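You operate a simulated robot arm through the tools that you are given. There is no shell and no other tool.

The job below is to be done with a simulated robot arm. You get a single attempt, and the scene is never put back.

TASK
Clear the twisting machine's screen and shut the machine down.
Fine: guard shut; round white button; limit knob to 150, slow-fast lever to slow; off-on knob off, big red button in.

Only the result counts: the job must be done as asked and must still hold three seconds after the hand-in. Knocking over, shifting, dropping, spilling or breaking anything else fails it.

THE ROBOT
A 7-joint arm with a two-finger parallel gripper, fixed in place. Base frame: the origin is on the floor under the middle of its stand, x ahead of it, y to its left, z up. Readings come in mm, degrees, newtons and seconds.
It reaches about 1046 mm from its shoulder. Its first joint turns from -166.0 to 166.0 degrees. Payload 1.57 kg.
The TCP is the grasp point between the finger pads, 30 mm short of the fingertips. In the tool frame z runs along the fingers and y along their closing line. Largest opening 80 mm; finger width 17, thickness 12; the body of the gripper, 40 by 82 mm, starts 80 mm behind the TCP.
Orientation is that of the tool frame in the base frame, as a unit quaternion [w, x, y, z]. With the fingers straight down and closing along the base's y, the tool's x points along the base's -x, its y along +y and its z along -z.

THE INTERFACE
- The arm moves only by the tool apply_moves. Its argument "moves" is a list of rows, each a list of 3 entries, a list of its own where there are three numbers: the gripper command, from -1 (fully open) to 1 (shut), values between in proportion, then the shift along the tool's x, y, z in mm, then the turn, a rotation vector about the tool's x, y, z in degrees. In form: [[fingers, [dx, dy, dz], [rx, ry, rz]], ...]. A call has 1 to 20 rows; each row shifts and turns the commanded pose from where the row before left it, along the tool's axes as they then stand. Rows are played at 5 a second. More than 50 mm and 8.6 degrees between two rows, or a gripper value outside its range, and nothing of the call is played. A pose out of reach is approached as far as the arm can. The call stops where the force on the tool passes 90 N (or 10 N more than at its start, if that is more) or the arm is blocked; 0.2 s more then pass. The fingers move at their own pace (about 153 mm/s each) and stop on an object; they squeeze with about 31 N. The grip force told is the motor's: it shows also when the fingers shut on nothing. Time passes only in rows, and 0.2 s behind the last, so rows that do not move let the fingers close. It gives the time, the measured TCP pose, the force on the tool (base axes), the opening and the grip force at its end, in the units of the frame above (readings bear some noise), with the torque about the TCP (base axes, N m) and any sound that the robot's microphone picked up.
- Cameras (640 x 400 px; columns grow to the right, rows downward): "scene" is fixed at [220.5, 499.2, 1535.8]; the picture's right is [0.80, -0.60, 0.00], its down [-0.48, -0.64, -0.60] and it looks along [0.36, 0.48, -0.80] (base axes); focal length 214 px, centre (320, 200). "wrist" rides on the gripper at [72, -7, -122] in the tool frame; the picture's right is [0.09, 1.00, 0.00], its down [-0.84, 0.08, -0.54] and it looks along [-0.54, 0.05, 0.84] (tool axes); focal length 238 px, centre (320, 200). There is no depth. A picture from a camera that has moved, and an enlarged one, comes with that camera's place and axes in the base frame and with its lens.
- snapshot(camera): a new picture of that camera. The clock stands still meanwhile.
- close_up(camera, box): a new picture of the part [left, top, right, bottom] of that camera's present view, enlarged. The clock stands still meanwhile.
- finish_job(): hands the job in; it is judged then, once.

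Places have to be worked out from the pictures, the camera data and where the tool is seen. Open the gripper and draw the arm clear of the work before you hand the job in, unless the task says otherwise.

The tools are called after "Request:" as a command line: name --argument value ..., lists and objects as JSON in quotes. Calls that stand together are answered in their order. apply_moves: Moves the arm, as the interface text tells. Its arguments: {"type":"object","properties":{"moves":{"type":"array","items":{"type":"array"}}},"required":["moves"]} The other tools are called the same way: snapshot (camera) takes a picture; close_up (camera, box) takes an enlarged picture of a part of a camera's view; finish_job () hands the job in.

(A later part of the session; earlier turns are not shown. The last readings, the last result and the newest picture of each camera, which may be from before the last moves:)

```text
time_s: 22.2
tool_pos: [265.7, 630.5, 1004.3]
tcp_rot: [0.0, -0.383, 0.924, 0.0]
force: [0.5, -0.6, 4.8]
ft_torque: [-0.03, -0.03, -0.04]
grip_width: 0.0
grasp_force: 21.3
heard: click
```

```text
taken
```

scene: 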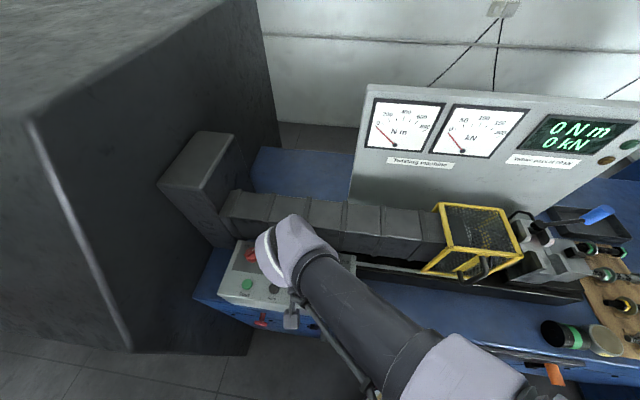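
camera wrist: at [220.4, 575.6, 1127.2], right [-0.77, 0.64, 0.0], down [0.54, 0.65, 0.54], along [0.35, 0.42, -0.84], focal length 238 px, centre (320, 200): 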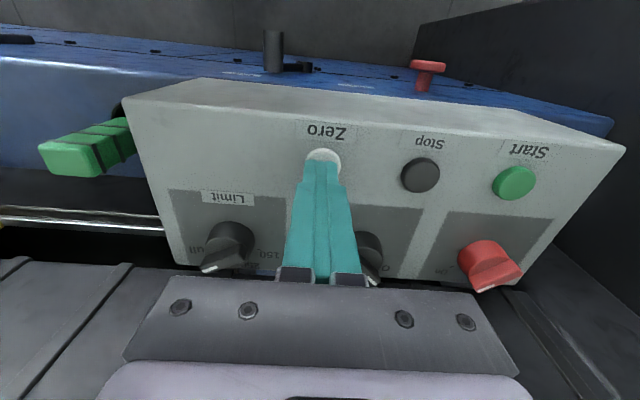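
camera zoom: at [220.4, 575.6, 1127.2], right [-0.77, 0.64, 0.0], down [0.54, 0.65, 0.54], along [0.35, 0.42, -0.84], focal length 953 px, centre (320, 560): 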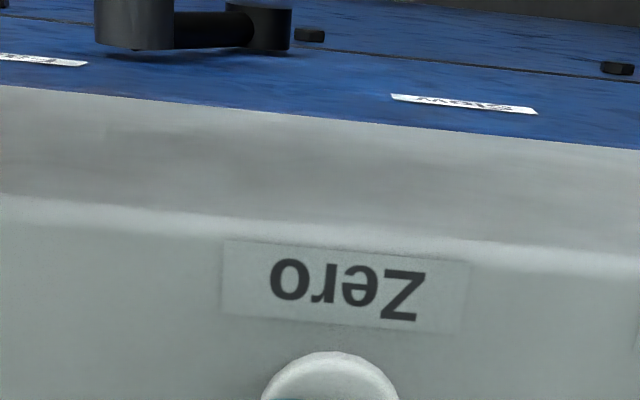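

The call was refused because one lateral row was just over 50 mm; nothing moved. I repeat it with that shift split into three rows.

Request:
apply_moves --moves '[[1, [0, 0, -10], [0, 0, 0]], [1, [0, 0, -45], [0, 0, 0]], [0.5, [0, 0, -45], [0, 0, 0]], [-0.2, [0, 0, -46], [0, 0, 0]], [-0.2, [-25.1, -23.1, 0], [0, 0, 0]], [-0.2, [-25.1, -23.1, 0], [0, 0, 0]], [-0.2, [-25, -23.2, 0], [0, 0, 0]], [-0.2, [0, 0, 0], [0, 0, 8.5]], [-0.2, [0, 0, 0], [0, 0, 8.5]], [-0.2, [0, 0, 0], [0, 0, 8.5]], [-0.2, [0, 0, 0], [0, 0, 8.5]], [-0.2, [0, 0, 0], [0, 0, 8.5]], [-0.2, [0, 0, 0], [0, 0, 8.5]], [-0.2, [0, 0, 0], [0, 0, 8.5]], [-0.2, [0, 0, 0], [0, 0, 0]]]'

Request:
snapshot --camera "wrist"

Request:
close_up --camera "wrist" --box '[240, 60, 400, 160]'

Request:
snapshot --camera "scene"

```text
time_s: 25.4
tool_pos: [367.4, 635.4, 1149.6]
tcp_rot: [0.0, 0.126, 0.992, -0.001]
force: [0.0, 0.3, 0.9]
ft_torque: [-0.02, -0.02, -0.01]
grip_width: 48.0
grasp_force: 0.1
```

```text
taken
camera wrist: at [297.3, 647.2, 1273.2], right [0.16, 0.99, 0.0], down [0.83, -0.13, 0.54], along [0.54, -0.09, -0.84], focal length 238 px, centre (320, 200)
```

wrist: 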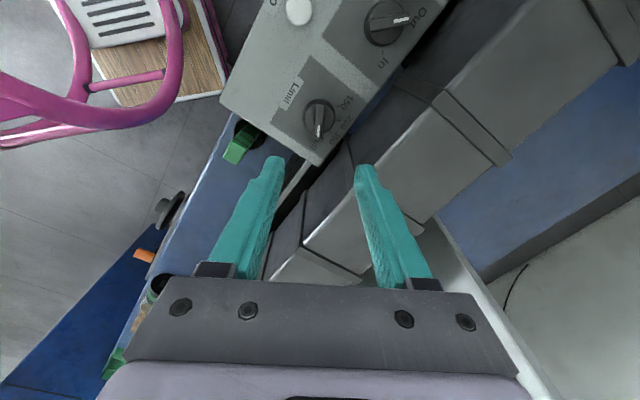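

```text
4.00 times, centred on (320, 110) of wrist
camera zoom: at [297.3, 647.2, 1273.2], right [0.16, 0.99, 0.0], down [0.83, -0.13, 0.54], along [0.54, -0.09, -0.84], focal length 953 px, centre (320, 560)
```

zoom: 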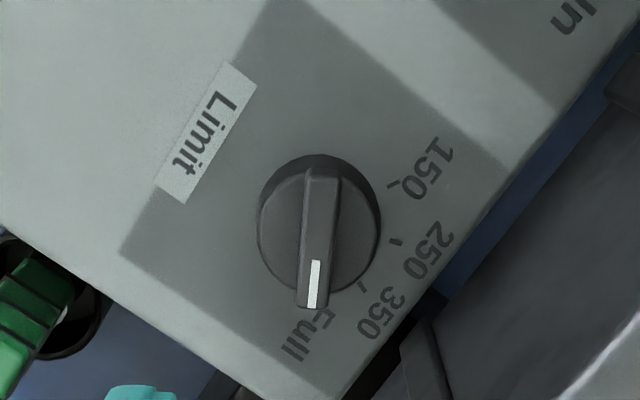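

```text
taken
```

scene: 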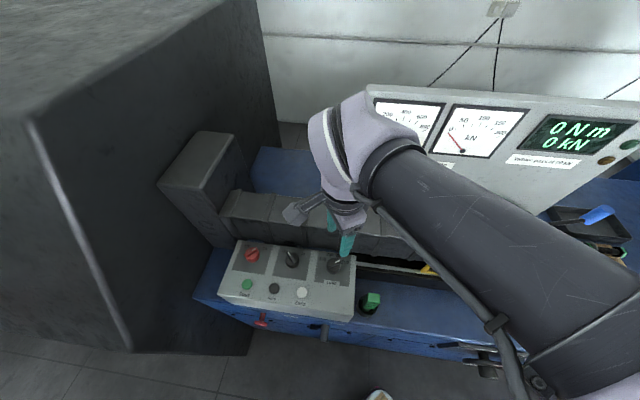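

A clear top view: knob centre at about [366.5, 635], bar along −13.5°, ticks at −60/−20/+20/+60° so 150 is 120° counter-clockwise (seen from above). I descend so the tips reach about z 988 and close on the bar.

Request:
apply_moves --moves '[[-0.2, [0, 0, 45], [0, 0, 0]], [-0.2, [0, 0, 45], [0, 0, 0]], [-0.2, [0, 0, 30], [0, 0, 0]], [-0.2, [0, 0, 10.5], [0, 0, 0]], [0.4, [0, 0, 0], [0, 0, 0]], [1, [0, 0, 0], [0, 0, 0]], [1, [0, 0, 0], [0, 0, 0]]]'

Request:
snapshot --camera "wrist"

Request:
close_up --camera "wrist" --box '[240, 100, 400, 200]'

```text
time_s: 27.0
tool_pos: [367.5, 634.5, 1020.4]
tcp_rot: [0.001, 0.125, 0.992, 0.0]
force: [1.1, 0.6, 1.7]
ft_torque: [0.08, 0.22, 0.01]
grip_width: 10.1
grasp_force: 28.6
```

```text
taken
camera wrist: at [297.2, 646.3, 1143.1], right [0.16, 0.99, 0.0], down [0.83, -0.13, 0.54], along [0.54, -0.09, -0.84], focal length 238 px, centre (320, 200)
```

wrist: 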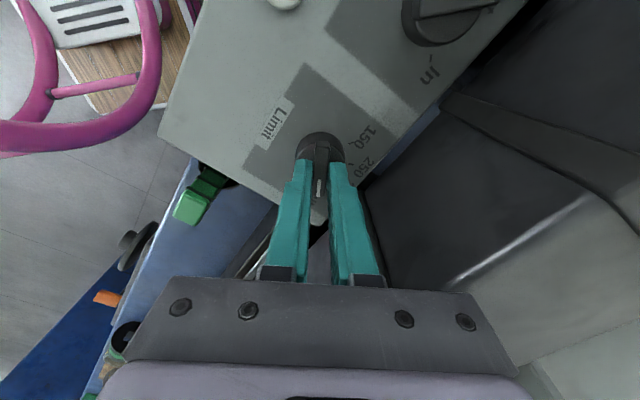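

```text
4.00 times, centred on (320, 150) of wrist
camera zoom: at [297.2, 646.3, 1143.1], right [0.16, 0.99, 0.0], down [0.83, -0.13, 0.54], along [0.54, -0.09, -0.84], focal length 953 px, centre (320, 400)
```

zoom: 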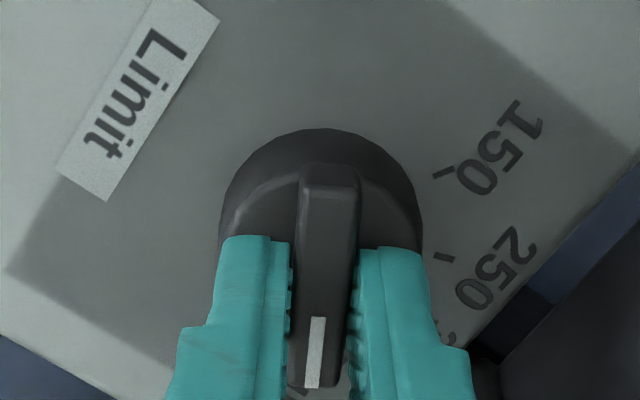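

The fingers hold the bar (10 mm). I turn it counter-clockwise seen from above (negative about tool z), first 40°, and check.

Request:
apply_moves --moves '[[1, [0, 0, 0], [0, 0, -8]], [1, [0, 0, 0], [0, 0, -8]], [1, [0, 0, 0], [0, 0, -8]], [1, [0, 0, 0], [0, 0, -8]], [1, [0, 0, 0], [0, 0, -8]], [1, [0, 0, 0], [0, 0, 0]]]'

Request:
close_up --camera "wrist" --box '[240, 100, 400, 200]'

```text
time_s: 28.4
tool_pos: [366.6, 635.4, 1021.1]
tcp_rot: [0.0, -0.222, 0.975, 0.0]
force: [-2.4, 3.5, 7.7]
ft_torque: [-0.02, 0.2, -0.04]
grip_width: 9.9
grasp_force: 27.8
```

```text
4.00 times, centred on (320, 150) of wrist
camera zoom: at [306.5, 598.6, 1143.1], right [-0.52, 0.86, 0.0], down [0.72, 0.43, 0.54], along [0.46, 0.28, -0.84], focal length 953 px, centre (320, 400)
```

zoom: 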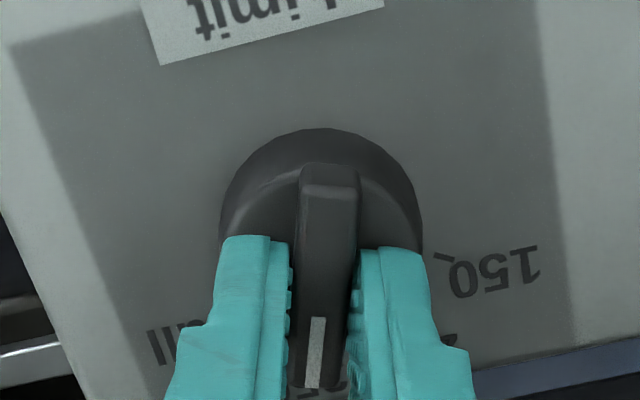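

The knob follows exactly. I turn the remaining 80°.

Request:
apply_moves --moves '[[1, [0, 0, 0], [0, 0, -8]], [1, [0, 0, 0], [0, 0, -8]], [1, [0, 0, 0], [0, 0, -8]], [1, [0, 0, 0], [0, 0, -8]], [1, [0, 0, 0], [0, 0, -8]], [1, [0, 0, 0], [0, 0, -8]], [1, [0, 0, 0], [0, 0, -8]], [1, [0, 0, 0], [0, 0, -8]], [1, [0, 0, 0], [0, 0, -8]], [1, [0, 0, 0], [0, 0, -8]], [1, [0, 0, 0], [0, 0, 0]]]'

Request:
close_up --camera "wrist" --box '[240, 100, 400, 200]'

Request:
snapshot --camera "scene"

```text
time_s: 30.8
tool_pos: [366.1, 635.1, 1019.7]
tcp_rot: [0.0, 0.797, -0.604, 0.001]
force: [-17.2, 20.9, 13.5]
ft_torque: [0.46, 0.07, -0.45]
grip_width: 9.8
grasp_force: 28.2
```

```text
4.00 times, centred on (320, 150) of wrist
camera zoom: at [392.9, 568.7, 1142.9], right [-0.93, -0.36, 0.0], down [-0.3, 0.78, 0.54], along [-0.19, 0.51, -0.84], focal length 953 px, centre (320, 400)
```

zoom: 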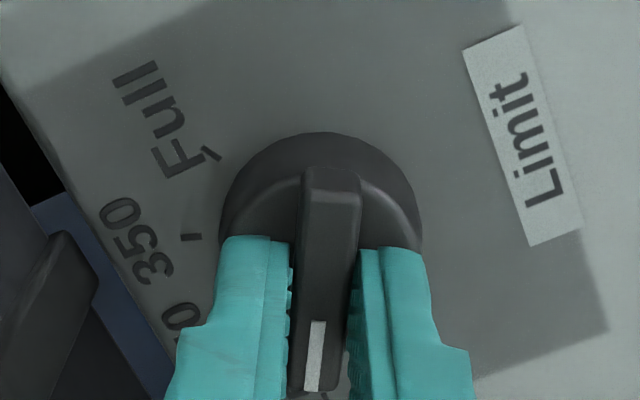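

```text
taken
```

scene: 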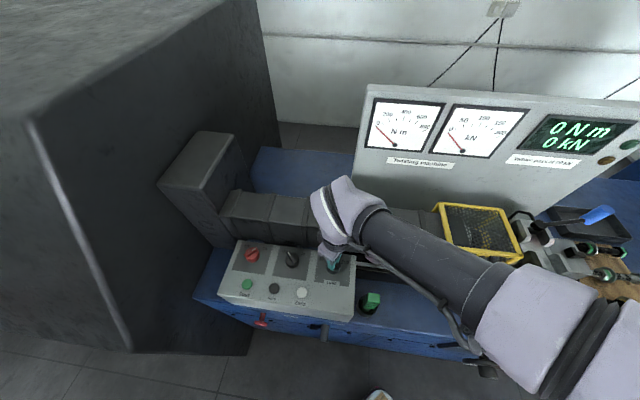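

The pointer should now be at about −60.7°, i.e. at 150. I open the fingers, rise and look.

Request:
apply_moves --moves '[[0.3, [0, 0, 0], [0, 0, 0]], [-0.3, [0, 0, 0], [0, 0, 0]], [-0.3, [0, 0, -40], [0, 0, 0]], [-0.3, [0, 0, -45], [0, 0, 0]], [-0.3, [0, 0, -45], [0, 0, 0]], [-0.3, [0, 0, 0], [0, 0, 0]]]'

Request:
snapshot --camera "wrist"

Request:
close_up --camera "wrist" --box '[240, 60, 400, 160]'

Request:
close_up --camera "scene" --box '[200, 220, 400, 345]'

```text
time_s: 32.2
tool_pos: [367.7, 636.2, 1151.1]
tcp_rot: [0.0, 0.796, -0.605, 0.0]
force: [0.6, 0.1, 0.3]
ft_torque: [-0.03, 0.0, -0.02]
grip_width: 52.0
grasp_force: 0.0
```

```text
taken
camera wrist: at [394.8, 568.3, 1273.7], right [-0.93, -0.36, 0.0], down [-0.3, 0.79, 0.54], along [-0.19, 0.51, -0.84], focal length 238 px, centre (320, 200)
```

wrist: 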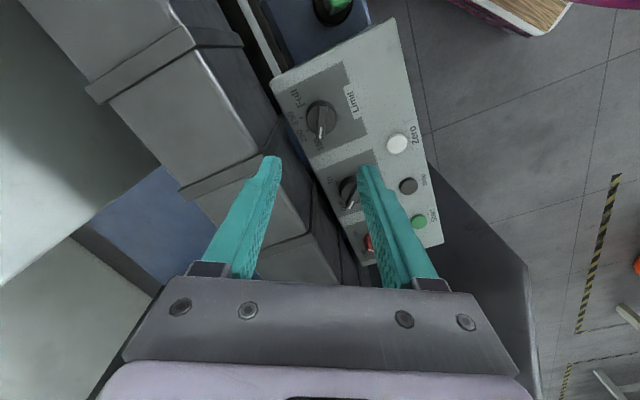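

```text
4.00 times, centred on (320, 110) of wrist
camera zoom: at [394.8, 568.3, 1273.7], right [-0.93, -0.36, 0.0], down [-0.3, 0.79, 0.54], along [-0.19, 0.51, -0.84], focal length 953 px, centre (320, 560)
```

zoom: 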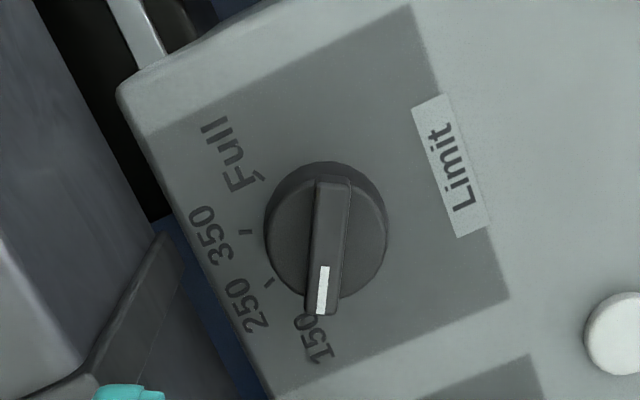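

```text
3.20 times, centred on (300, 282) of scene
camera zoom: at [220.5, 499.2, 1535.8], right [0.8, -0.6, 0.0], down [-0.48, -0.64, -0.6], along [0.36, 0.48, -0.8], focal length 686 px, centre (384, -64)
```

zoom: 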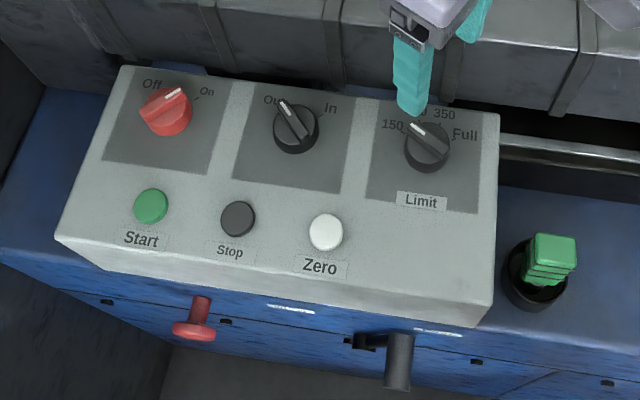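

The knob points at the 150 tick. Before working at the front of the bench I check what stands on the floor side (the pink/wood object) to avoid it with the arm.

Request:
close_up --camera "wrist" --box '[400, 0, 640, 150]'

Request:
close_up --camera "scene" --box '[280, 300, 480, 400]'

Request:
close_up --camera "scene" --box '[240, 300, 360, 360]'

```text
2.67 times, centred on (520, 75) of wrist
camera zoom: at [394.8, 568.3, 1273.7], right [-0.93, -0.36, 0.0], down [-0.3, 0.79, 0.54], along [-0.19, 0.51, -0.84], focal length 636 px, centre (-213, 533)
```

zoom: 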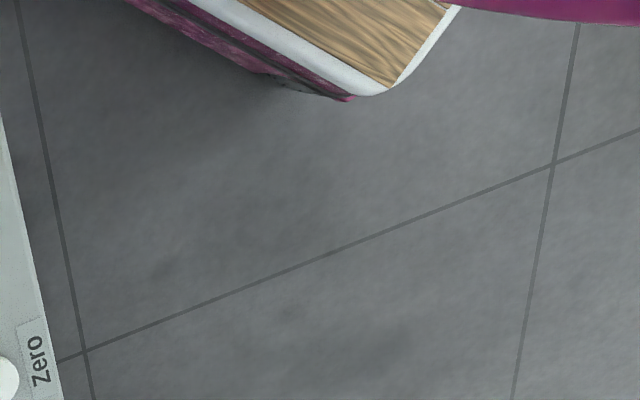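

```text
3.20 times, centred on (380, 350) of scene
camera zoom: at [220.5, 499.2, 1535.8], right [0.8, -0.6, 0.0], down [-0.48, -0.64, -0.6], along [0.36, 0.48, -0.8], focal length 686 px, centre (128, -280)
```

zoom: 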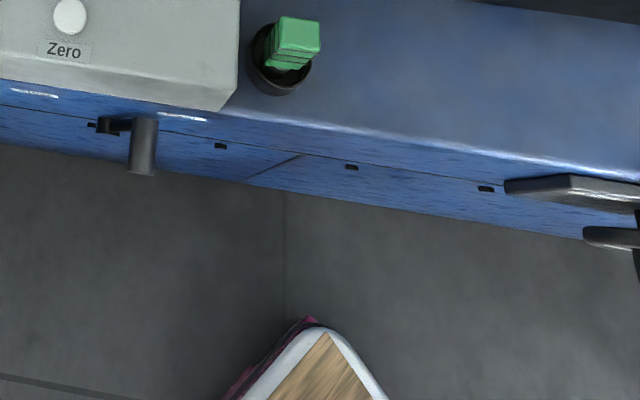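

```text
5.33 times, centred on (300, 330) of scene
camera zoom: at [220.5, 499.2, 1535.8], right [0.8, -0.6, 0.0], down [-0.48, -0.64, -0.6], along [0.36, 0.48, -0.8], focal length 1144 px, centre (427, -493)
```

zoom: 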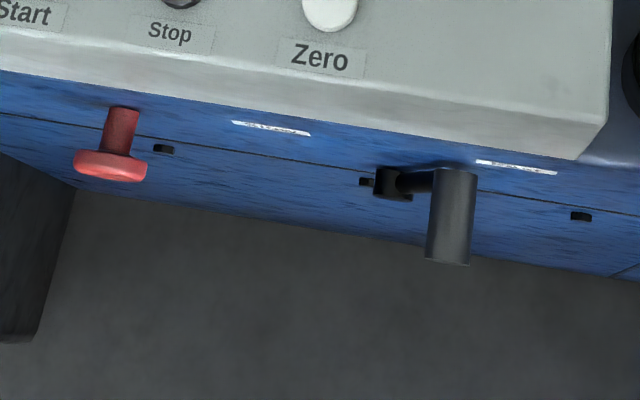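

The wooden trolley corner is low and far below. I now turn the tool back in line with the machine, pull back towards the robot and tilt the fingers 45° towards the bench front.

Request:
apply_moves --moves '[[-0.3, [0, 0, -5], [0, 0, 7.56]], [-0.3, [0, 0, -5], [0, 0, 7.56]], [-0.3, [0, 0, 0], [0, 0, 7.56]], [-0.3, [0, 0, 0], [0, 0, 7.56]], [-0.3, [0, 0, 0], [0, 0, 7.56]], [-0.3, [0, 0, 0], [0, 0, 7.56]], [-0.3, [0, 0, 0], [0, 0, 7.56]], [-0.3, [0, 0, 0], [0, 0, 7.56]], [-0.3, [42, 8, 0], [0, 0, 0]], [-0.3, [42, 8, 0], [0, 0, 0]], [-0.3, [42, 8, 0], [0, 0, 0]], [-0.3, [42, 8, 0], [0, 0, 0]], [-0.3, [42, 8, 0], [0, 0, 0]], [-0.3, [0, 0, 0], [0, -7.5, 0]], [-0.3, [0, 0, 0], [0, -7.5, 0]], [-0.3, [0, 0, 0], [0, -7.5, 0]], [-0.3, [0, 0, 0], [0, -7.5, 0]], [-0.3, [0, 0, 0], [0, -7.5, 0]], [-0.3, [0, 0, 0], [0, -7.5, 0]], [-0.3, [0, 0, 0], [0, 0, 0]]]'

Request:
snapshot --camera "wrist"

Request:
snapshot --camera "scene"

```text
time_s: 36.4
tool_pos: [190.4, 515.1, 1159.1]
tcp_rot: [0.353, -0.355, 0.853, 0.148]
force: [0.0, 0.4, 0.2]
ft_torque: [0.0, 0.0, -0.01]
grip_width: 51.8
grasp_force: 0.0
```

```text
taken
camera wrist: at [100.2, 412.8, 1195.8], right [-0.75, 0.66, -0.07], down [0.09, 0.2, 0.98], along [0.65, 0.73, -0.21], focal length 238 px, centre (320, 200)
```

wrist: 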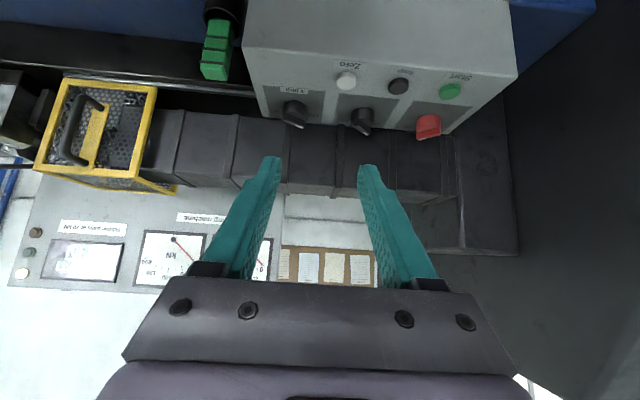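

```text
taken
```

scene: 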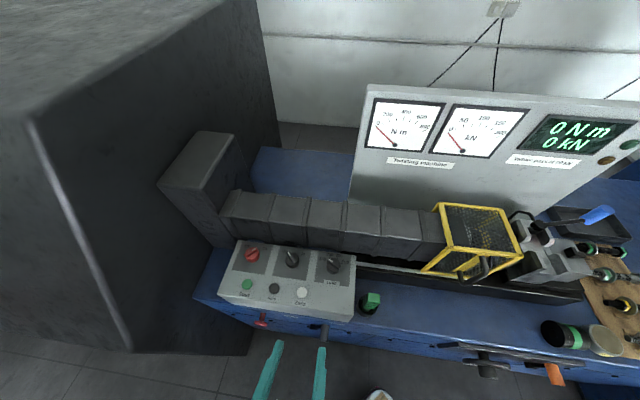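

The tilt is right and the limit knob still shows 150. I lower straight down in front of the bench to about z 860 to look at the front controls.

Request:
apply_moves --moves '[[-0.3, [30.2, 0, 30.2], [0, 0, 0]], [-0.3, [30.2, 0, 30.2], [0, 0, 0]], [-0.3, [30.2, 0, 30.2], [0, 0, 0]], [-0.3, [30.2, 0, 30.2], [0, 0, 0]], [-0.3, [30.2, 0, 30.2], [0, 0, 0]], [-0.3, [30.2, 0, 30.2], [0, 0, 0]], [-0.3, [30.2, 0, 30.2], [0, 0, 0]], [-0.3, [0, 0, 0], [0, 0, 0]]]'

Request:
snapshot --camera "wrist"

Request:
close_up --camera "wrist" --box '[220, 60, 460, 210]'

Request:
snapshot --camera "scene"

```text
time_s: 38.2
tool_pos: [190.7, 512.7, 859.9]
tcp_rot: [0.354, -0.354, 0.853, 0.147]
force: [0.5, 0.5, 0.0]
ft_torque: [-0.05, 0.02, 0.01]
grip_width: 51.9
grasp_force: 0.0
```

```text
taken
camera wrist: at [100.4, 411.4, 896.6], right [-0.75, 0.66, -0.06], down [0.09, 0.2, 0.97], along [0.65, 0.73, -0.21], focal length 238 px, centre (320, 200)
```

wrist: 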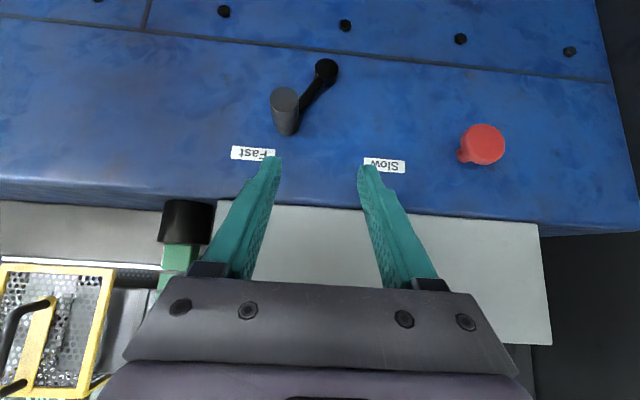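

```text
2.67 times, centred on (340, 135) of wrist
camera zoom: at [100.4, 411.4, 896.6], right [-0.75, 0.66, -0.06], down [0.09, 0.2, 0.97], along [0.65, 0.73, -0.21], focal length 636 px, centre (267, 373)
```

zoom: 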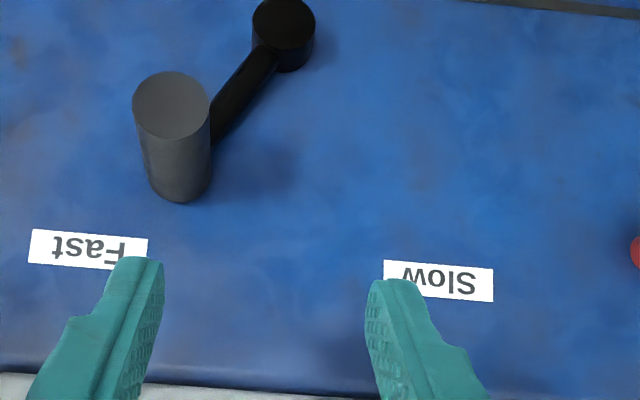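

```text
taken
```

scene: 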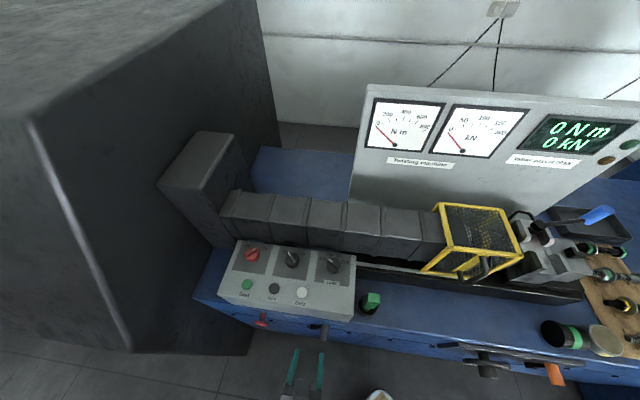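

The front view is clear: lever pivot at about a=−229 (along-machine), z≈699, its handle (25 mm thick) sticks out at z≈772 leaning 25° to "Fast". I straddle the handle with open fingers from the front, then close loosely.

Request:
apply_moves --moves '[[-1, [12, -34.7, 12], [0, 0, 0]], [-1, [0, 0, 0], [0, 0, 0]], [-1, [0, 0, 30], [0, 0, 0]], [-1, [0, 0, 30], [0, 0, 0]], [-1, [0, 0, 20], [0, 0, 0]], [-1, [0, 0, 0], [0, 0, 0]]]'

Request:
snapshot --camera "wrist"

Request:
snapshot --camera "scene"

```text
time_s: 39.6
tool_pos: [255.1, 528.4, 787.1]
tcp_rot: [0.353, -0.355, 0.853, 0.147]
force: [1.4, -0.5, 0.1]
ft_torque: [-0.02, -0.01, 0.01]
grip_width: 79.9
grasp_force: 0.0
```

```text
taken
camera wrist: at [164.7, 428.0, 823.5], right [-0.75, 0.66, -0.07], down [0.09, 0.2, 0.97], along [0.65, 0.73, -0.21], focal length 238 px, centre (320, 200)
```

wrist: 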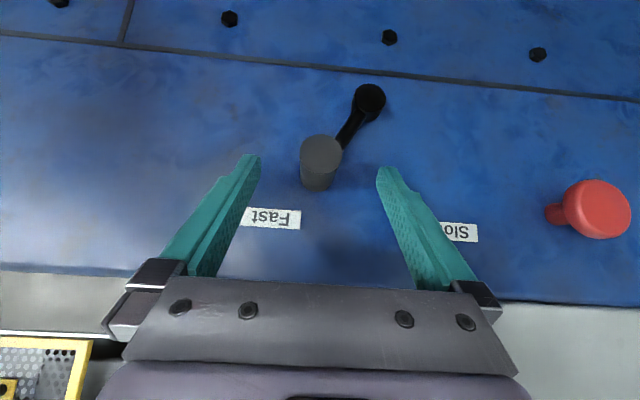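

```text
taken
```

scene: 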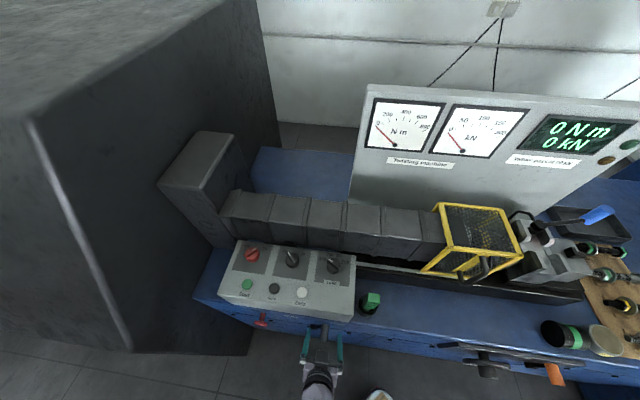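

A second sighting puts the handle end at a≈−192, b≈550, z≈766, nicely between the fingers. I go 8 mm deeper, close to a 32 mm gap and start pushing the handle towards Slow.

Request:
apply_moves --moves '[[-1, [0, 0, 8], [0, 0, 0]], [0.2, [0, 0, 0], [0, 0, 0]], [0.2, [0, 0, 0], [0, 0, 0]], [0.2, [0, 6, 0], [0, 0, 0]], [0.2, [0, 6, 0], [0, 0, 0]], [0.2, [0, 6, 0], [0, 0, 0]], [0.2, [0, 6, 0], [0, 0, 0]], [0.2, [0, 6, 0], [0, 0, 0]], [0.2, [0, 0, 0], [0, 0, 0]]]'

Request:
snapshot --camera "wrist"

```text
time_s: 41.6
tool_pos: [238.1, 554.3, 782.9]
tcp_rot: [0.353, -0.355, 0.853, 0.147]
force: [1.2, -1.3, -1.0]
ft_torque: [0.0, 0.01, 0.0]
grip_width: 33.1
grasp_force: 0.3
```

```text
taken
camera wrist: at [147.1, 453.2, 818.1], right [-0.75, 0.66, -0.07], down [0.09, 0.2, 0.97], along [0.65, 0.73, -0.21], focal length 238 px, centre (320, 200)
```

wrist: 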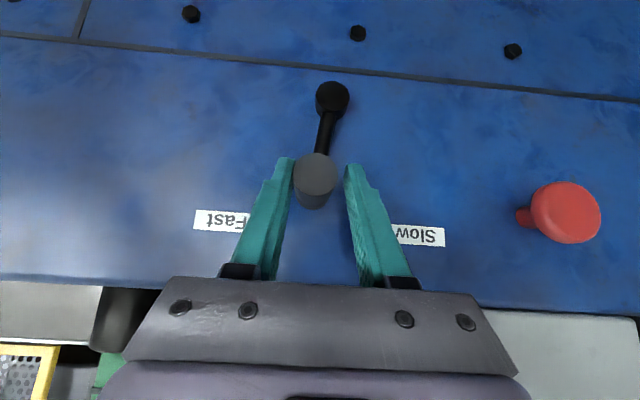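

The lever follows, now near vertical. I keep pushing towards Slow until its stop.

Request:
apply_moves --moves '[[0.2, [0, 6, 0], [0, 0, 0]], [0.2, [0, 6, 0], [0, 0, 0]], [0.2, [0, 6, 0], [0, 0, 0]], [0.2, [0, 6, 0], [0, 0, 0]], [0.2, [0, 6, 0], [0, 0, 0]], [0.2, [0, 6, 0], [0, 0, 0]], [0.2, [0, 0, 0], [0, 0, 0]]]'

Request:
snapshot --camera "wrist"

```text
time_s: 43.2
tool_pos: [212.7, 580.3, 781.2]
tcp_rot: [0.354, -0.354, 0.853, 0.147]
force: [0.5, -1.2, -0.8]
ft_torque: [0.0, 0.01, 0.01]
grip_width: 32.8
grasp_force: 0.6
```

```text
taken
camera wrist: at [121.6, 479.4, 817.9], right [-0.75, 0.66, -0.07], down [0.09, 0.2, 0.97], along [0.65, 0.73, -0.21], focal length 238 px, centre (320, 200)
```

wrist: 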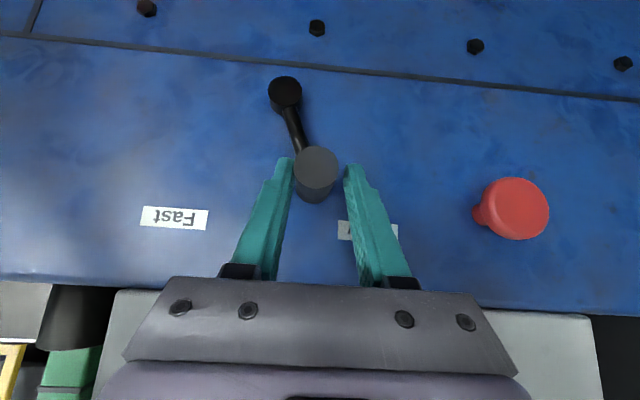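

The handle has passed over towards Slow (about −20°). A few more steps to reach its stop.

Request:
apply_moves --moves '[[0.2, [0, 4, 0], [0, 0, 0]], [0.2, [0, 4, 0], [0, 0, 0]], [0.2, [0, 3, 0], [0, 0, 0]], [0.2, [0, 0, 0], [0, 0, 0]]]'

Request:
snapshot --camera "wrist"

```text
time_s: 44.2
tool_pos: [205.4, 588.2, 781.5]
tcp_rot: [0.353, -0.354, 0.853, 0.147]
force: [0.2, -1.4, 0.3]
ft_torque: [-0.04, -0.04, -0.04]
grip_width: 33.2
grasp_force: 0.7
```

```text
taken
camera wrist: at [113.9, 487.0, 817.6], right [-0.75, 0.66, -0.07], down [0.09, 0.2, 0.97], along [0.65, 0.73, -0.21], focal length 238 px, centre (320, 200)
```

wrist: 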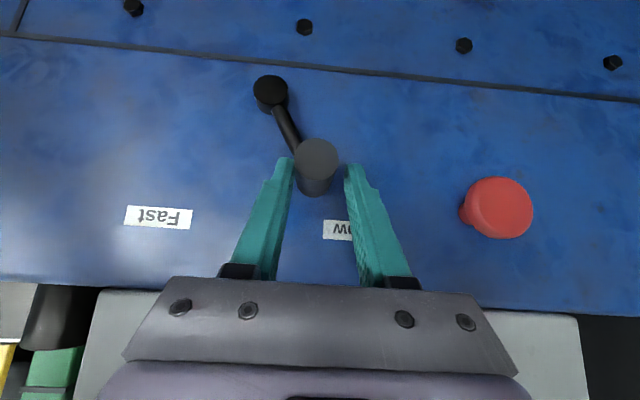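

By measurement the handle is now about mirror-symmetric to its old place (−27°). I nudge on by 2 mm steps to see whether it meets its stop.

Request:
apply_moves --moves '[[0.2, [0, 2, 0], [0, 0, 0]], [0.2, [0, 2, 0], [0, 0, 0]], [0.2, [0, 0, 0], [0, 0, 0]]]'

Request:
snapshot --camera "wrist"

```text
time_s: 45.0
tool_pos: [202.3, 590.9, 780.7]
tcp_rot: [0.354, -0.354, 0.853, 0.146]
force: [5.5, -6.5, 0.7]
ft_torque: [-0.06, -0.21, -0.18]
grip_width: 39.4
grasp_force: 4.6
```

```text
taken
camera wrist: at [111.7, 489.6, 817.6], right [-0.75, 0.66, -0.07], down [0.09, 0.2, 0.97], along [0.65, 0.73, -0.21], focal length 238 px, centre (320, 200)
```

wrist: 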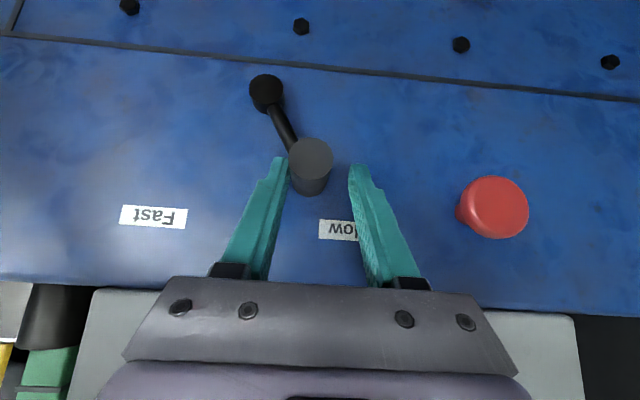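

The stop is felt (8 N, fingers giving way), so the lever is at Slow. I ease off, open fully, retreat along the finger axis and rise clear.

Request:
apply_moves --moves '[[0, [0, -5, 0], [0, 0, 0]], [-1, [0, -2, 0], [0, 0, 0]], [-1, [0, 0, 0], [0, 0, 0]], [-1, [0, 0, -40], [0, 0, 0]], [-1, [0, 0, -45], [0, 0, 0]], [-1, [0, 0, 0], [0, 0, 0]]]'

Request:
snapshot --camera "wrist"

Request:
close_up --camera "wrist" --box '[180, 40, 420, 190]'

Request:
close_up --camera "wrist" --box '[400, 90, 560, 190]'

```text
time_s: 46.4
tool_pos: [164.9, 542.0, 841.2]
tcp_rot: [0.353, -0.354, 0.854, 0.146]
force: [-0.1, -0.1, 1.0]
ft_torque: [0.0, 0.0, -0.02]
grip_width: 80.1
grasp_force: 0.1
```

```text
taken
camera wrist: at [74.2, 441.4, 877.7], right [-0.75, 0.66, -0.07], down [0.09, 0.2, 0.97], along [0.65, 0.73, -0.21], focal length 238 px, centre (320, 200)
```

wrist: 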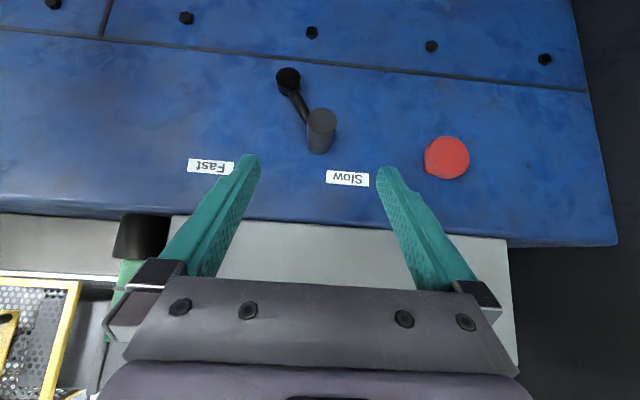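

```text
2.67 times, centred on (300, 115) of wrist
camera zoom: at [74.2, 441.4, 877.7], right [-0.75, 0.66, -0.07], down [0.09, 0.2, 0.97], along [0.65, 0.73, -0.21], focal length 636 px, centre (373, 427)
```

zoom: 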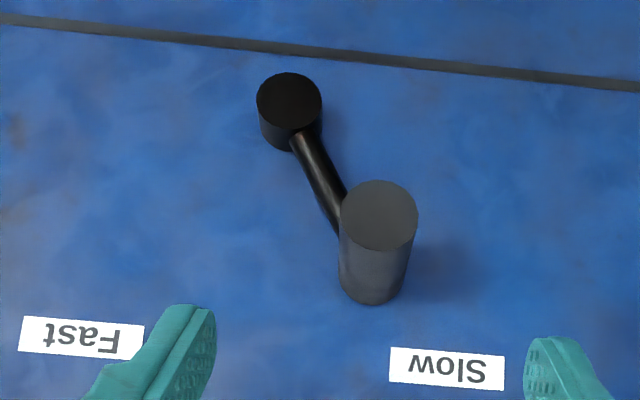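

```text
4.00 times, centred on (480, 140) of wrist
camera zoom: at [74.2, 441.4, 877.7], right [-0.75, 0.66, -0.07], down [0.09, 0.2, 0.97], along [0.65, 0.73, -0.21], focal length 953 px, centre (-320, 440)
```

zoom: 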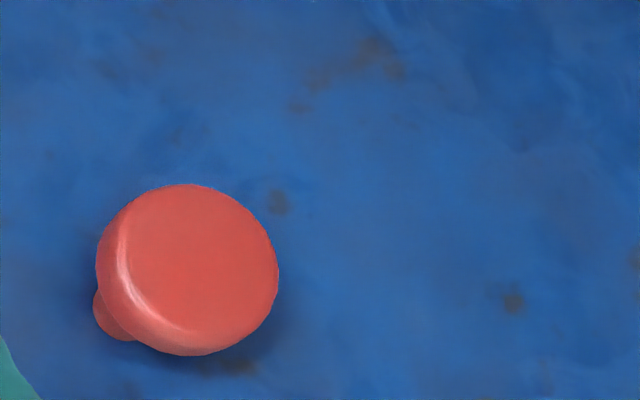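

Lever at −28°, exactly mirrored from +28°, so it is at Slow; the red mushroom head is at a≈−390, b≈572, z≈781. Next, the off-on knob: I rise, bring the tool upright again and move over the red knob.

Request:
apply_moves --moves '[[-0.3, [-28.2, 0, -28.2], [0, 0, 0]], [-0.3, [-28.2, 0, -28.2], [0, 0, 0]], [-0.3, [-28.2, 0, -28.2], [0, 0, 0]], [-0.3, [-28.2, 0, -28.2], [0, 0, 0]], [-0.3, [-28.2, 0, -28.2], [0, 0, 0]], [-0.3, [-28.2, 0, -28.2], [0, 0, 0]], [-0.3, [-28.2, 0, -28.2], [0, 0, 0]], [-0.3, [-28.2, 0, -28.2], [0, 0, 0]], [-0.3, [0, 0, 0], [0, 7.5, 0]], [-0.3, [0, 0, 0], [0, 7.5, 0]], [-0.3, [0, 0, 0], [0, 7.5, 0]], [-0.3, [0, 0, 0], [0, 7.5, 0]], [-0.3, [0, 0, 0], [0, 7.5, 0]], [-0.3, [0, 0, 0], [0, 7.5, 0]], [-0.3, [-34.5, 23.8, 0], [0, 0, 0]], [-0.3, [-34.5, 23.8, 0], [0, 0, 0]], [-0.3, [-34.5, 23.8, 0], [0, 0, 0]], [-0.3, [0, 0, 0], [0, 0, 0]]]'

Request:
snapshot --camera "wrist"

Request:
snapshot --camera "scene"

```text
time_s: 50.2
tool_pos: [186.6, 665.6, 1160.9]
tcp_rot: [0.0, -0.385, 0.923, 0.0]
force: [0.4, 0.3, 1.1]
ft_torque: [0.03, -0.02, -0.03]
grip_width: 52.2
grasp_force: 0.1
```

```text
taken
camera wrist: at [141.9, 610.8, 1284.9], right [-0.77, 0.64, 0.0], down [0.53, 0.65, 0.54], along [0.34, 0.42, -0.84], focal length 238 px, centre (320, 200)
```

wrist: 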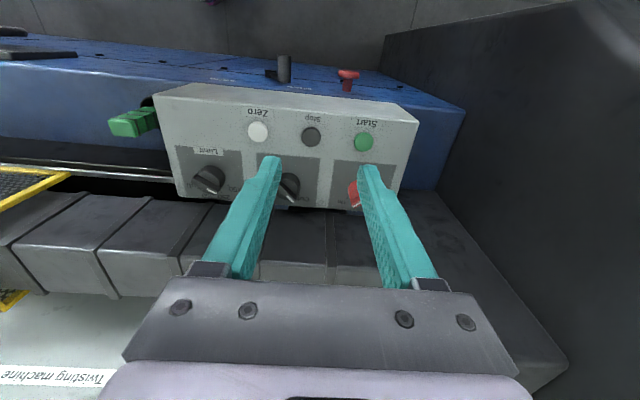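

```text
taken
```

scene: 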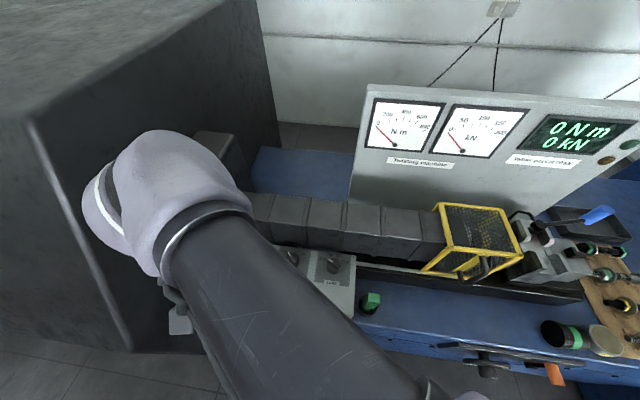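

The tall cabinet's face is about 150 mm beyond the red knob, enough for the wrist. I continue over the red knob and yaw +45° so the fingers will close across its bar.

Request:
apply_moves --moves '[[-0.3, [-34.8, 23.8, 0], [0, 0, 0]], [-0.3, [-34.8, 23.8, 0], [0, 0, 0]], [-0.3, [-34.8, 23.8, 0], [0, 0, 0]], [-0.3, [0, 0, 0], [0, 0, 7.5]], [-0.3, [0, 0, 0], [0, 0, 7.5]], [-0.3, [0, 0, 0], [0, 0, 7.5]], [-0.3, [0, 0, 0], [0, 0, 7.5]], [-0.3, [0, 0, 0], [0, 0, 7.5]], [-0.3, [0, 0, 0], [0, 0, 7.5]], [-0.3, [0, 0, 0], [0, 0, 0]]]'

Request:
snapshot --camera "wrist"

Request:
close_up --camera "wrist" --box '[240, 60, 400, 160]'

Request:
snapshot --camera "scene"

```text
time_s: 52.4
tool_pos: [197.5, 706.0, 1144.8]
tcp_rot: [0.0, -0.001, 1.0, 0.0]
force: [0.9, -0.5, 0.7]
ft_torque: [0.0, 0.0, -0.02]
grip_width: 51.8
grasp_force: 0.0
out of reach, approached as far as the arm can: row 1, 2, 3
```

```text
taken
camera wrist: at [126.8, 699.8, 1268.1], right [-0.09, 1.0, 0.0], down [0.84, 0.08, 0.54], along [0.54, 0.05, -0.84], focal length 238 px, centre (320, 200)
```

wrist: 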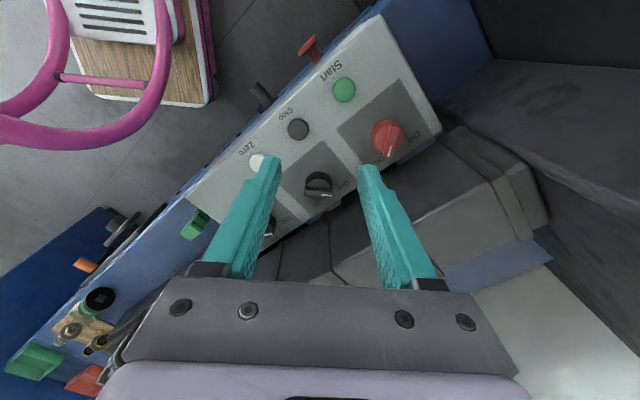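

```text
4.00 times, centred on (320, 110) of wrist
camera zoom: at [126.8, 699.8, 1268.1], right [-0.09, 1.0, 0.0], down [0.84, 0.08, 0.54], along [0.54, 0.05, -0.84], focal length 953 px, centre (320, 560)
```

zoom: 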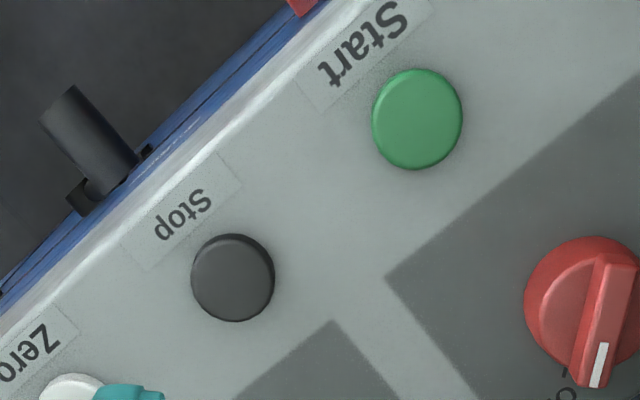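

```text
taken
```

scene: 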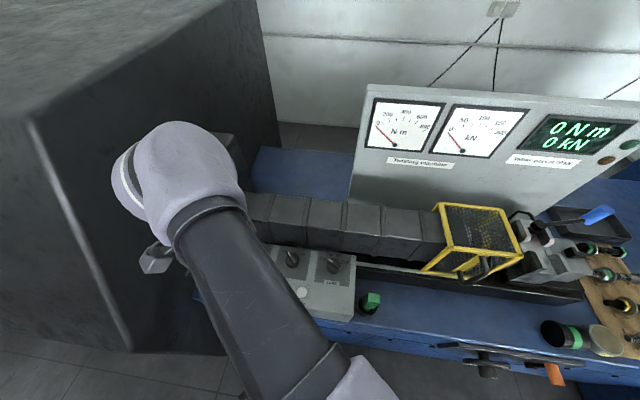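

The arm reported its reach limit at [197, 706, 1145] in that move; the knob is at about [210, 790]. I try from here with the new yaw, moving on forward and a little lower.

Request:
apply_moves --moves '[[-0.3, [0, 20, 15], [0, 0, 0]], [-0.3, [0, 20, 15], [0, 0, 0]], [-0.3, [0, 0, 0], [0, 0, 0]]]'

Request:
snapshot --camera "scene"

```text
time_s: 53.2
tool_pos: [183.5, 712.5, 1125.3]
tcp_rot: [0.0, 0.0, 1.0, 0.0]
force: [0.4, 0.0, 0.4]
ft_torque: [0.0, 0.03, -0.02]
grip_width: 52.0
grasp_force: 0.0
out of reach, approached as far as the arm can: row 1, 2
```

```text
taken
```

scene: 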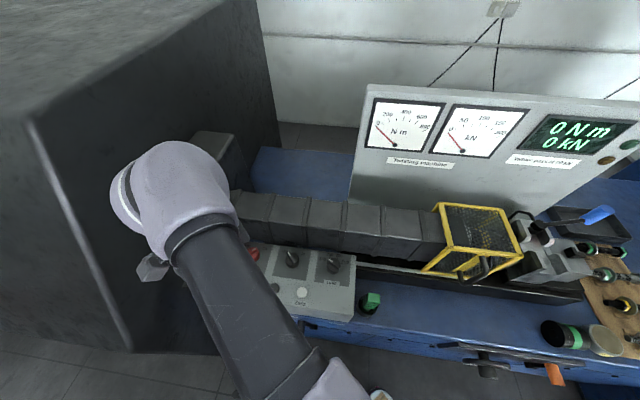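

Straight down is out of reach so far out, so I will reach the red knob with the fingers tilted outwards instead. First I back off towards the robot and see where the commanded pose really is.

Request:
apply_moves --moves '[[-0.3, [0, -45, 0], [0, 0, 0]], [-0.3, [0, -45, 0], [0, 0, 0]], [-0.3, [0, -45, 0], [0, 0, 0]], [-0.3, [0, 0, 0], [0, 0, 0]]]'

Request:
snapshot --camera "scene"

Request:
snapshot --camera "wrist"

```text
time_s: 54.2
tool_pos: [183.6, 575.9, 1126.6]
tcp_rot: [0.0, -0.001, 1.0, -0.001]
force: [-0.5, -0.4, 1.0]
ft_torque: [0.02, 0.01, 0.02]
grip_width: 52.1
grasp_force: 0.0
```

```text
taken
```

scene: 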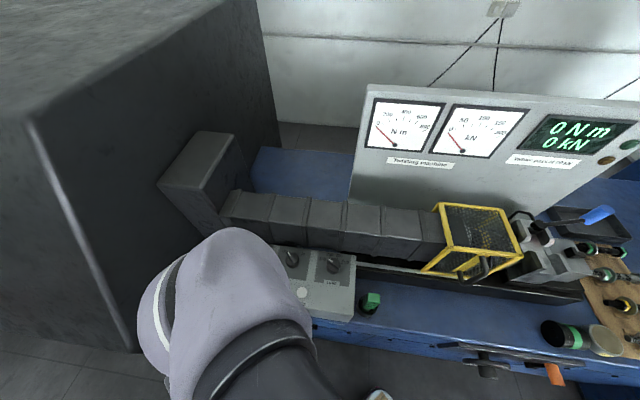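

```text
taken
camera wrist: at [113.8, 570.2, 1249.7], right [-0.09, 1.0, 0.0], down [0.84, 0.08, 0.54], along [0.54, 0.05, -0.84], focal length 238 px, centre (320, 200)
```

wrist: 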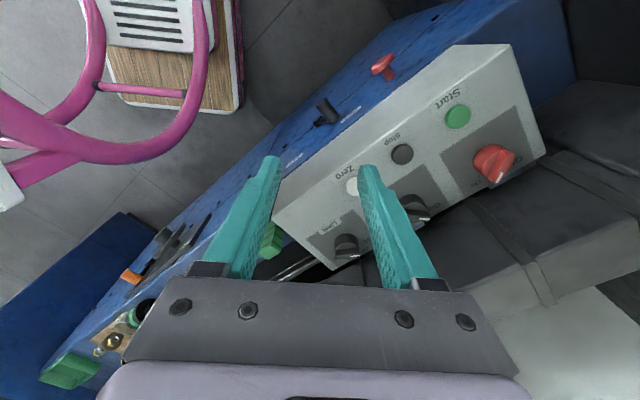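

The commanded pose had been clipped to the reached one, good. I take an enlarged look at the red knob and its marks from here.

Request:
close_up --camera "wrist" --box '[420, 90, 580, 190]'

```text
4.00 times, centred on (500, 140) of wrist
camera zoom: at [113.8, 570.2, 1249.7], right [-0.09, 1.0, 0.0], down [0.84, 0.08, 0.54], along [0.54, 0.05, -0.84], focal length 953 px, centre (-400, 440)
```

zoom: 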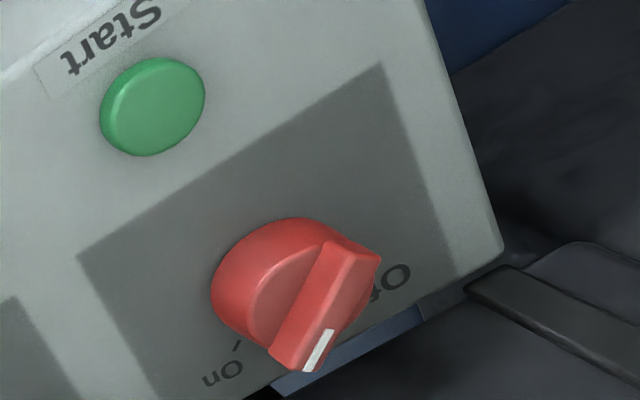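

I refine the knob centre to about a=−409, b=707.5 with On at ≈+40° and Off at ≈−40°. I align the tool with the machine, tilt it 37.5° outward and go to a point 80 mm short of the knob along the finger axis.

Request:
apply_moves --moves '[[-0.3, [0, 0, 0], [0, 0, -7.5]], [-0.3, [0, 0, 0], [0, 0, -7.5]], [-0.3, [0, 0, 0], [0, 0, -7.5]], [-0.3, [0, 0, 0], [0, 0, -7.5]], [-0.3, [0, 0, 0], [0, 0, -7.5]], [-0.3, [0, 0, 0], [0, 0, -7.5]], [-0.3, [0, 0, 0], [0, -7.5, 0]], [-0.3, [0, 0, 0], [0, -7.5, 0]], [-0.3, [0, 0, 0], [0, -7.5, 0]], [-0.3, [0, 0, 0], [0, -7.5, 0]], [-0.3, [0, 0, 0], [0, -7.5, 0]], [-0.3, [-14.85, 32.9, 26], [0, 0, 0]], [-0.3, [-14.85, 32.9, 26], [0, 0, 0]], [-0.3, [-14.85, 32.9, 26], [0, 0, 0]], [-0.3, [-14.85, 32.9, 26], [0, 0, 0]], [-0.3, [0, 0, 0], [0, 0, 0]]]'

Request:
snapshot --camera "wrist"

Request:
close_up --camera "wrist" --box '[240, 90, 400, 190]'

Request:
snapshot --camera "scene"

```text
time_s: 57.6
tool_pos: [169.3, 748.1, 1078.7]
tcp_rot: [0.297, -0.363, 0.874, 0.123]
force: [-0.8, 0.1, 0.2]
ft_torque: [0.03, 0.0, -0.02]
grip_width: 52.1
grasp_force: 0.1
```

```text
taken
camera wrist: at [81.7, 651.9, 1132.1], right [-0.76, 0.65, -0.06], down [0.18, 0.29, 0.94], along [0.63, 0.7, -0.34], focal length 238 px, centre (320, 200)
```

wrist: 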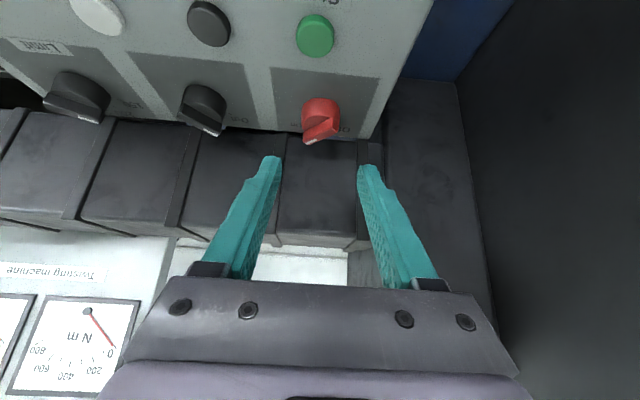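

```text
4.00 times, centred on (320, 140) of wrist
camera zoom: at [81.7, 651.9, 1132.1], right [-0.76, 0.65, -0.06], down [0.18, 0.29, 0.94], along [0.63, 0.7, -0.34], focal length 953 px, centre (320, 440)
```

zoom: 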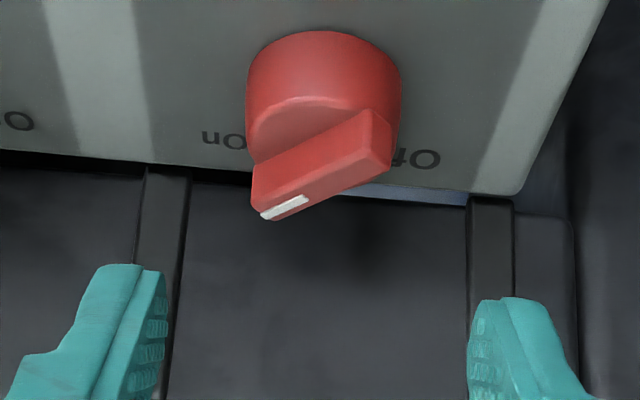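

```text
taken
```

scene: 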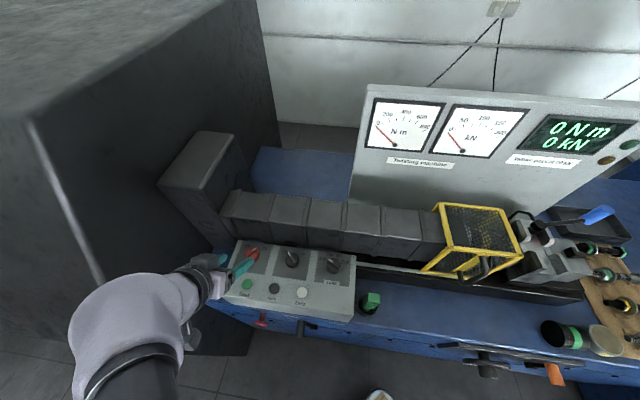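

The pose is reached without complaint and the knob lies centred between the fingers. I advance along the finger axis to the bar.

Request:
apply_moves --moves '[[-0.3, [0, 0.7, 35], [0, 0, 0]], [-0.3, [0, 0, 25], [0, 0, 0]], [-0.3, [0, 0, 10], [0, 0, 0]], [-0.3, [0, 0, 7], [0, 0, 0]], [-0.3, [0, 0, 0], [0, 0, 0]]]'

Request:
snapshot --camera "wrist"

Request:
close_up --camera "wrist" --box '[240, 110, 400, 210]'

Request:
close_up --camera "scene" --box '[200, 220, 320, 295]'

```text
time_s: 58.8
tool_pos: [201.9, 782.2, 1017.6]
tcp_rot: [0.297, -0.364, 0.874, 0.123]
force: [0.8, 0.4, -0.8]
ft_torque: [0.01, 0.0, -0.01]
grip_width: 51.9
grasp_force: 0.0
```

```text
taken
camera wrist: at [114.1, 685.3, 1071.8], right [-0.76, 0.65, -0.06], down [0.18, 0.29, 0.94], along [0.63, 0.7, -0.34], focal length 238 px, centre (320, 200)
```

wrist: 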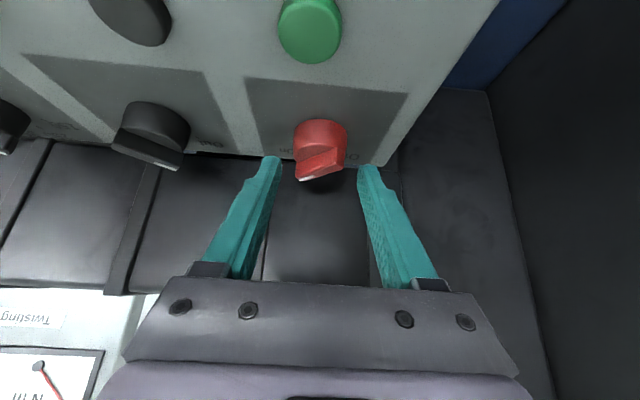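

```text
4.00 times, centred on (320, 160) of wrist
camera zoom: at [114.1, 685.3, 1071.8], right [-0.76, 0.65, -0.06], down [0.18, 0.29, 0.94], along [0.63, 0.7, -0.34], focal length 953 px, centre (320, 360)
```

zoom: 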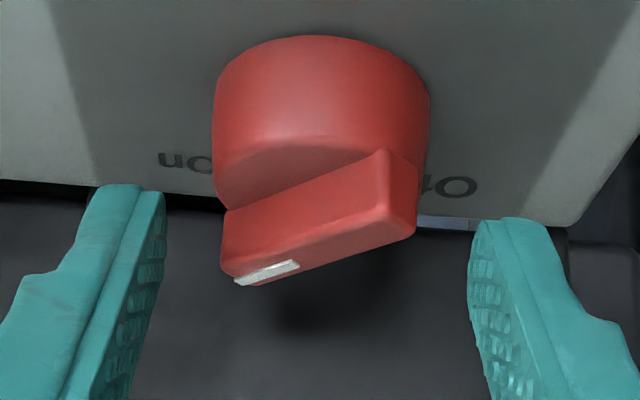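

```text
5.33 times, centred on (260, 258) of scene
camera zoom: at [220.5, 499.2, 1535.8], right [0.8, -0.6, 0.0], down [-0.48, -0.64, -0.6], along [0.36, 0.48, -0.8], focal length 1144 px, centre (640, -107)
```

zoom: 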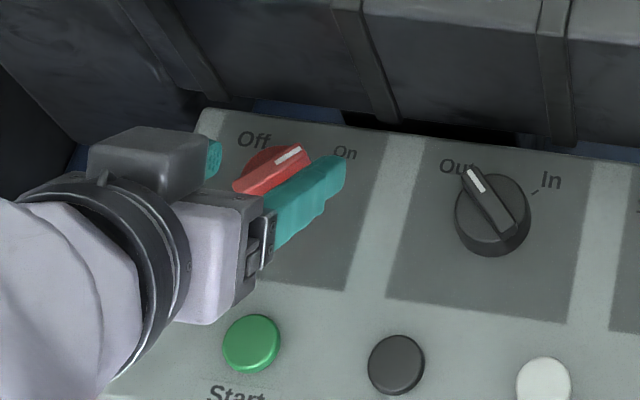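

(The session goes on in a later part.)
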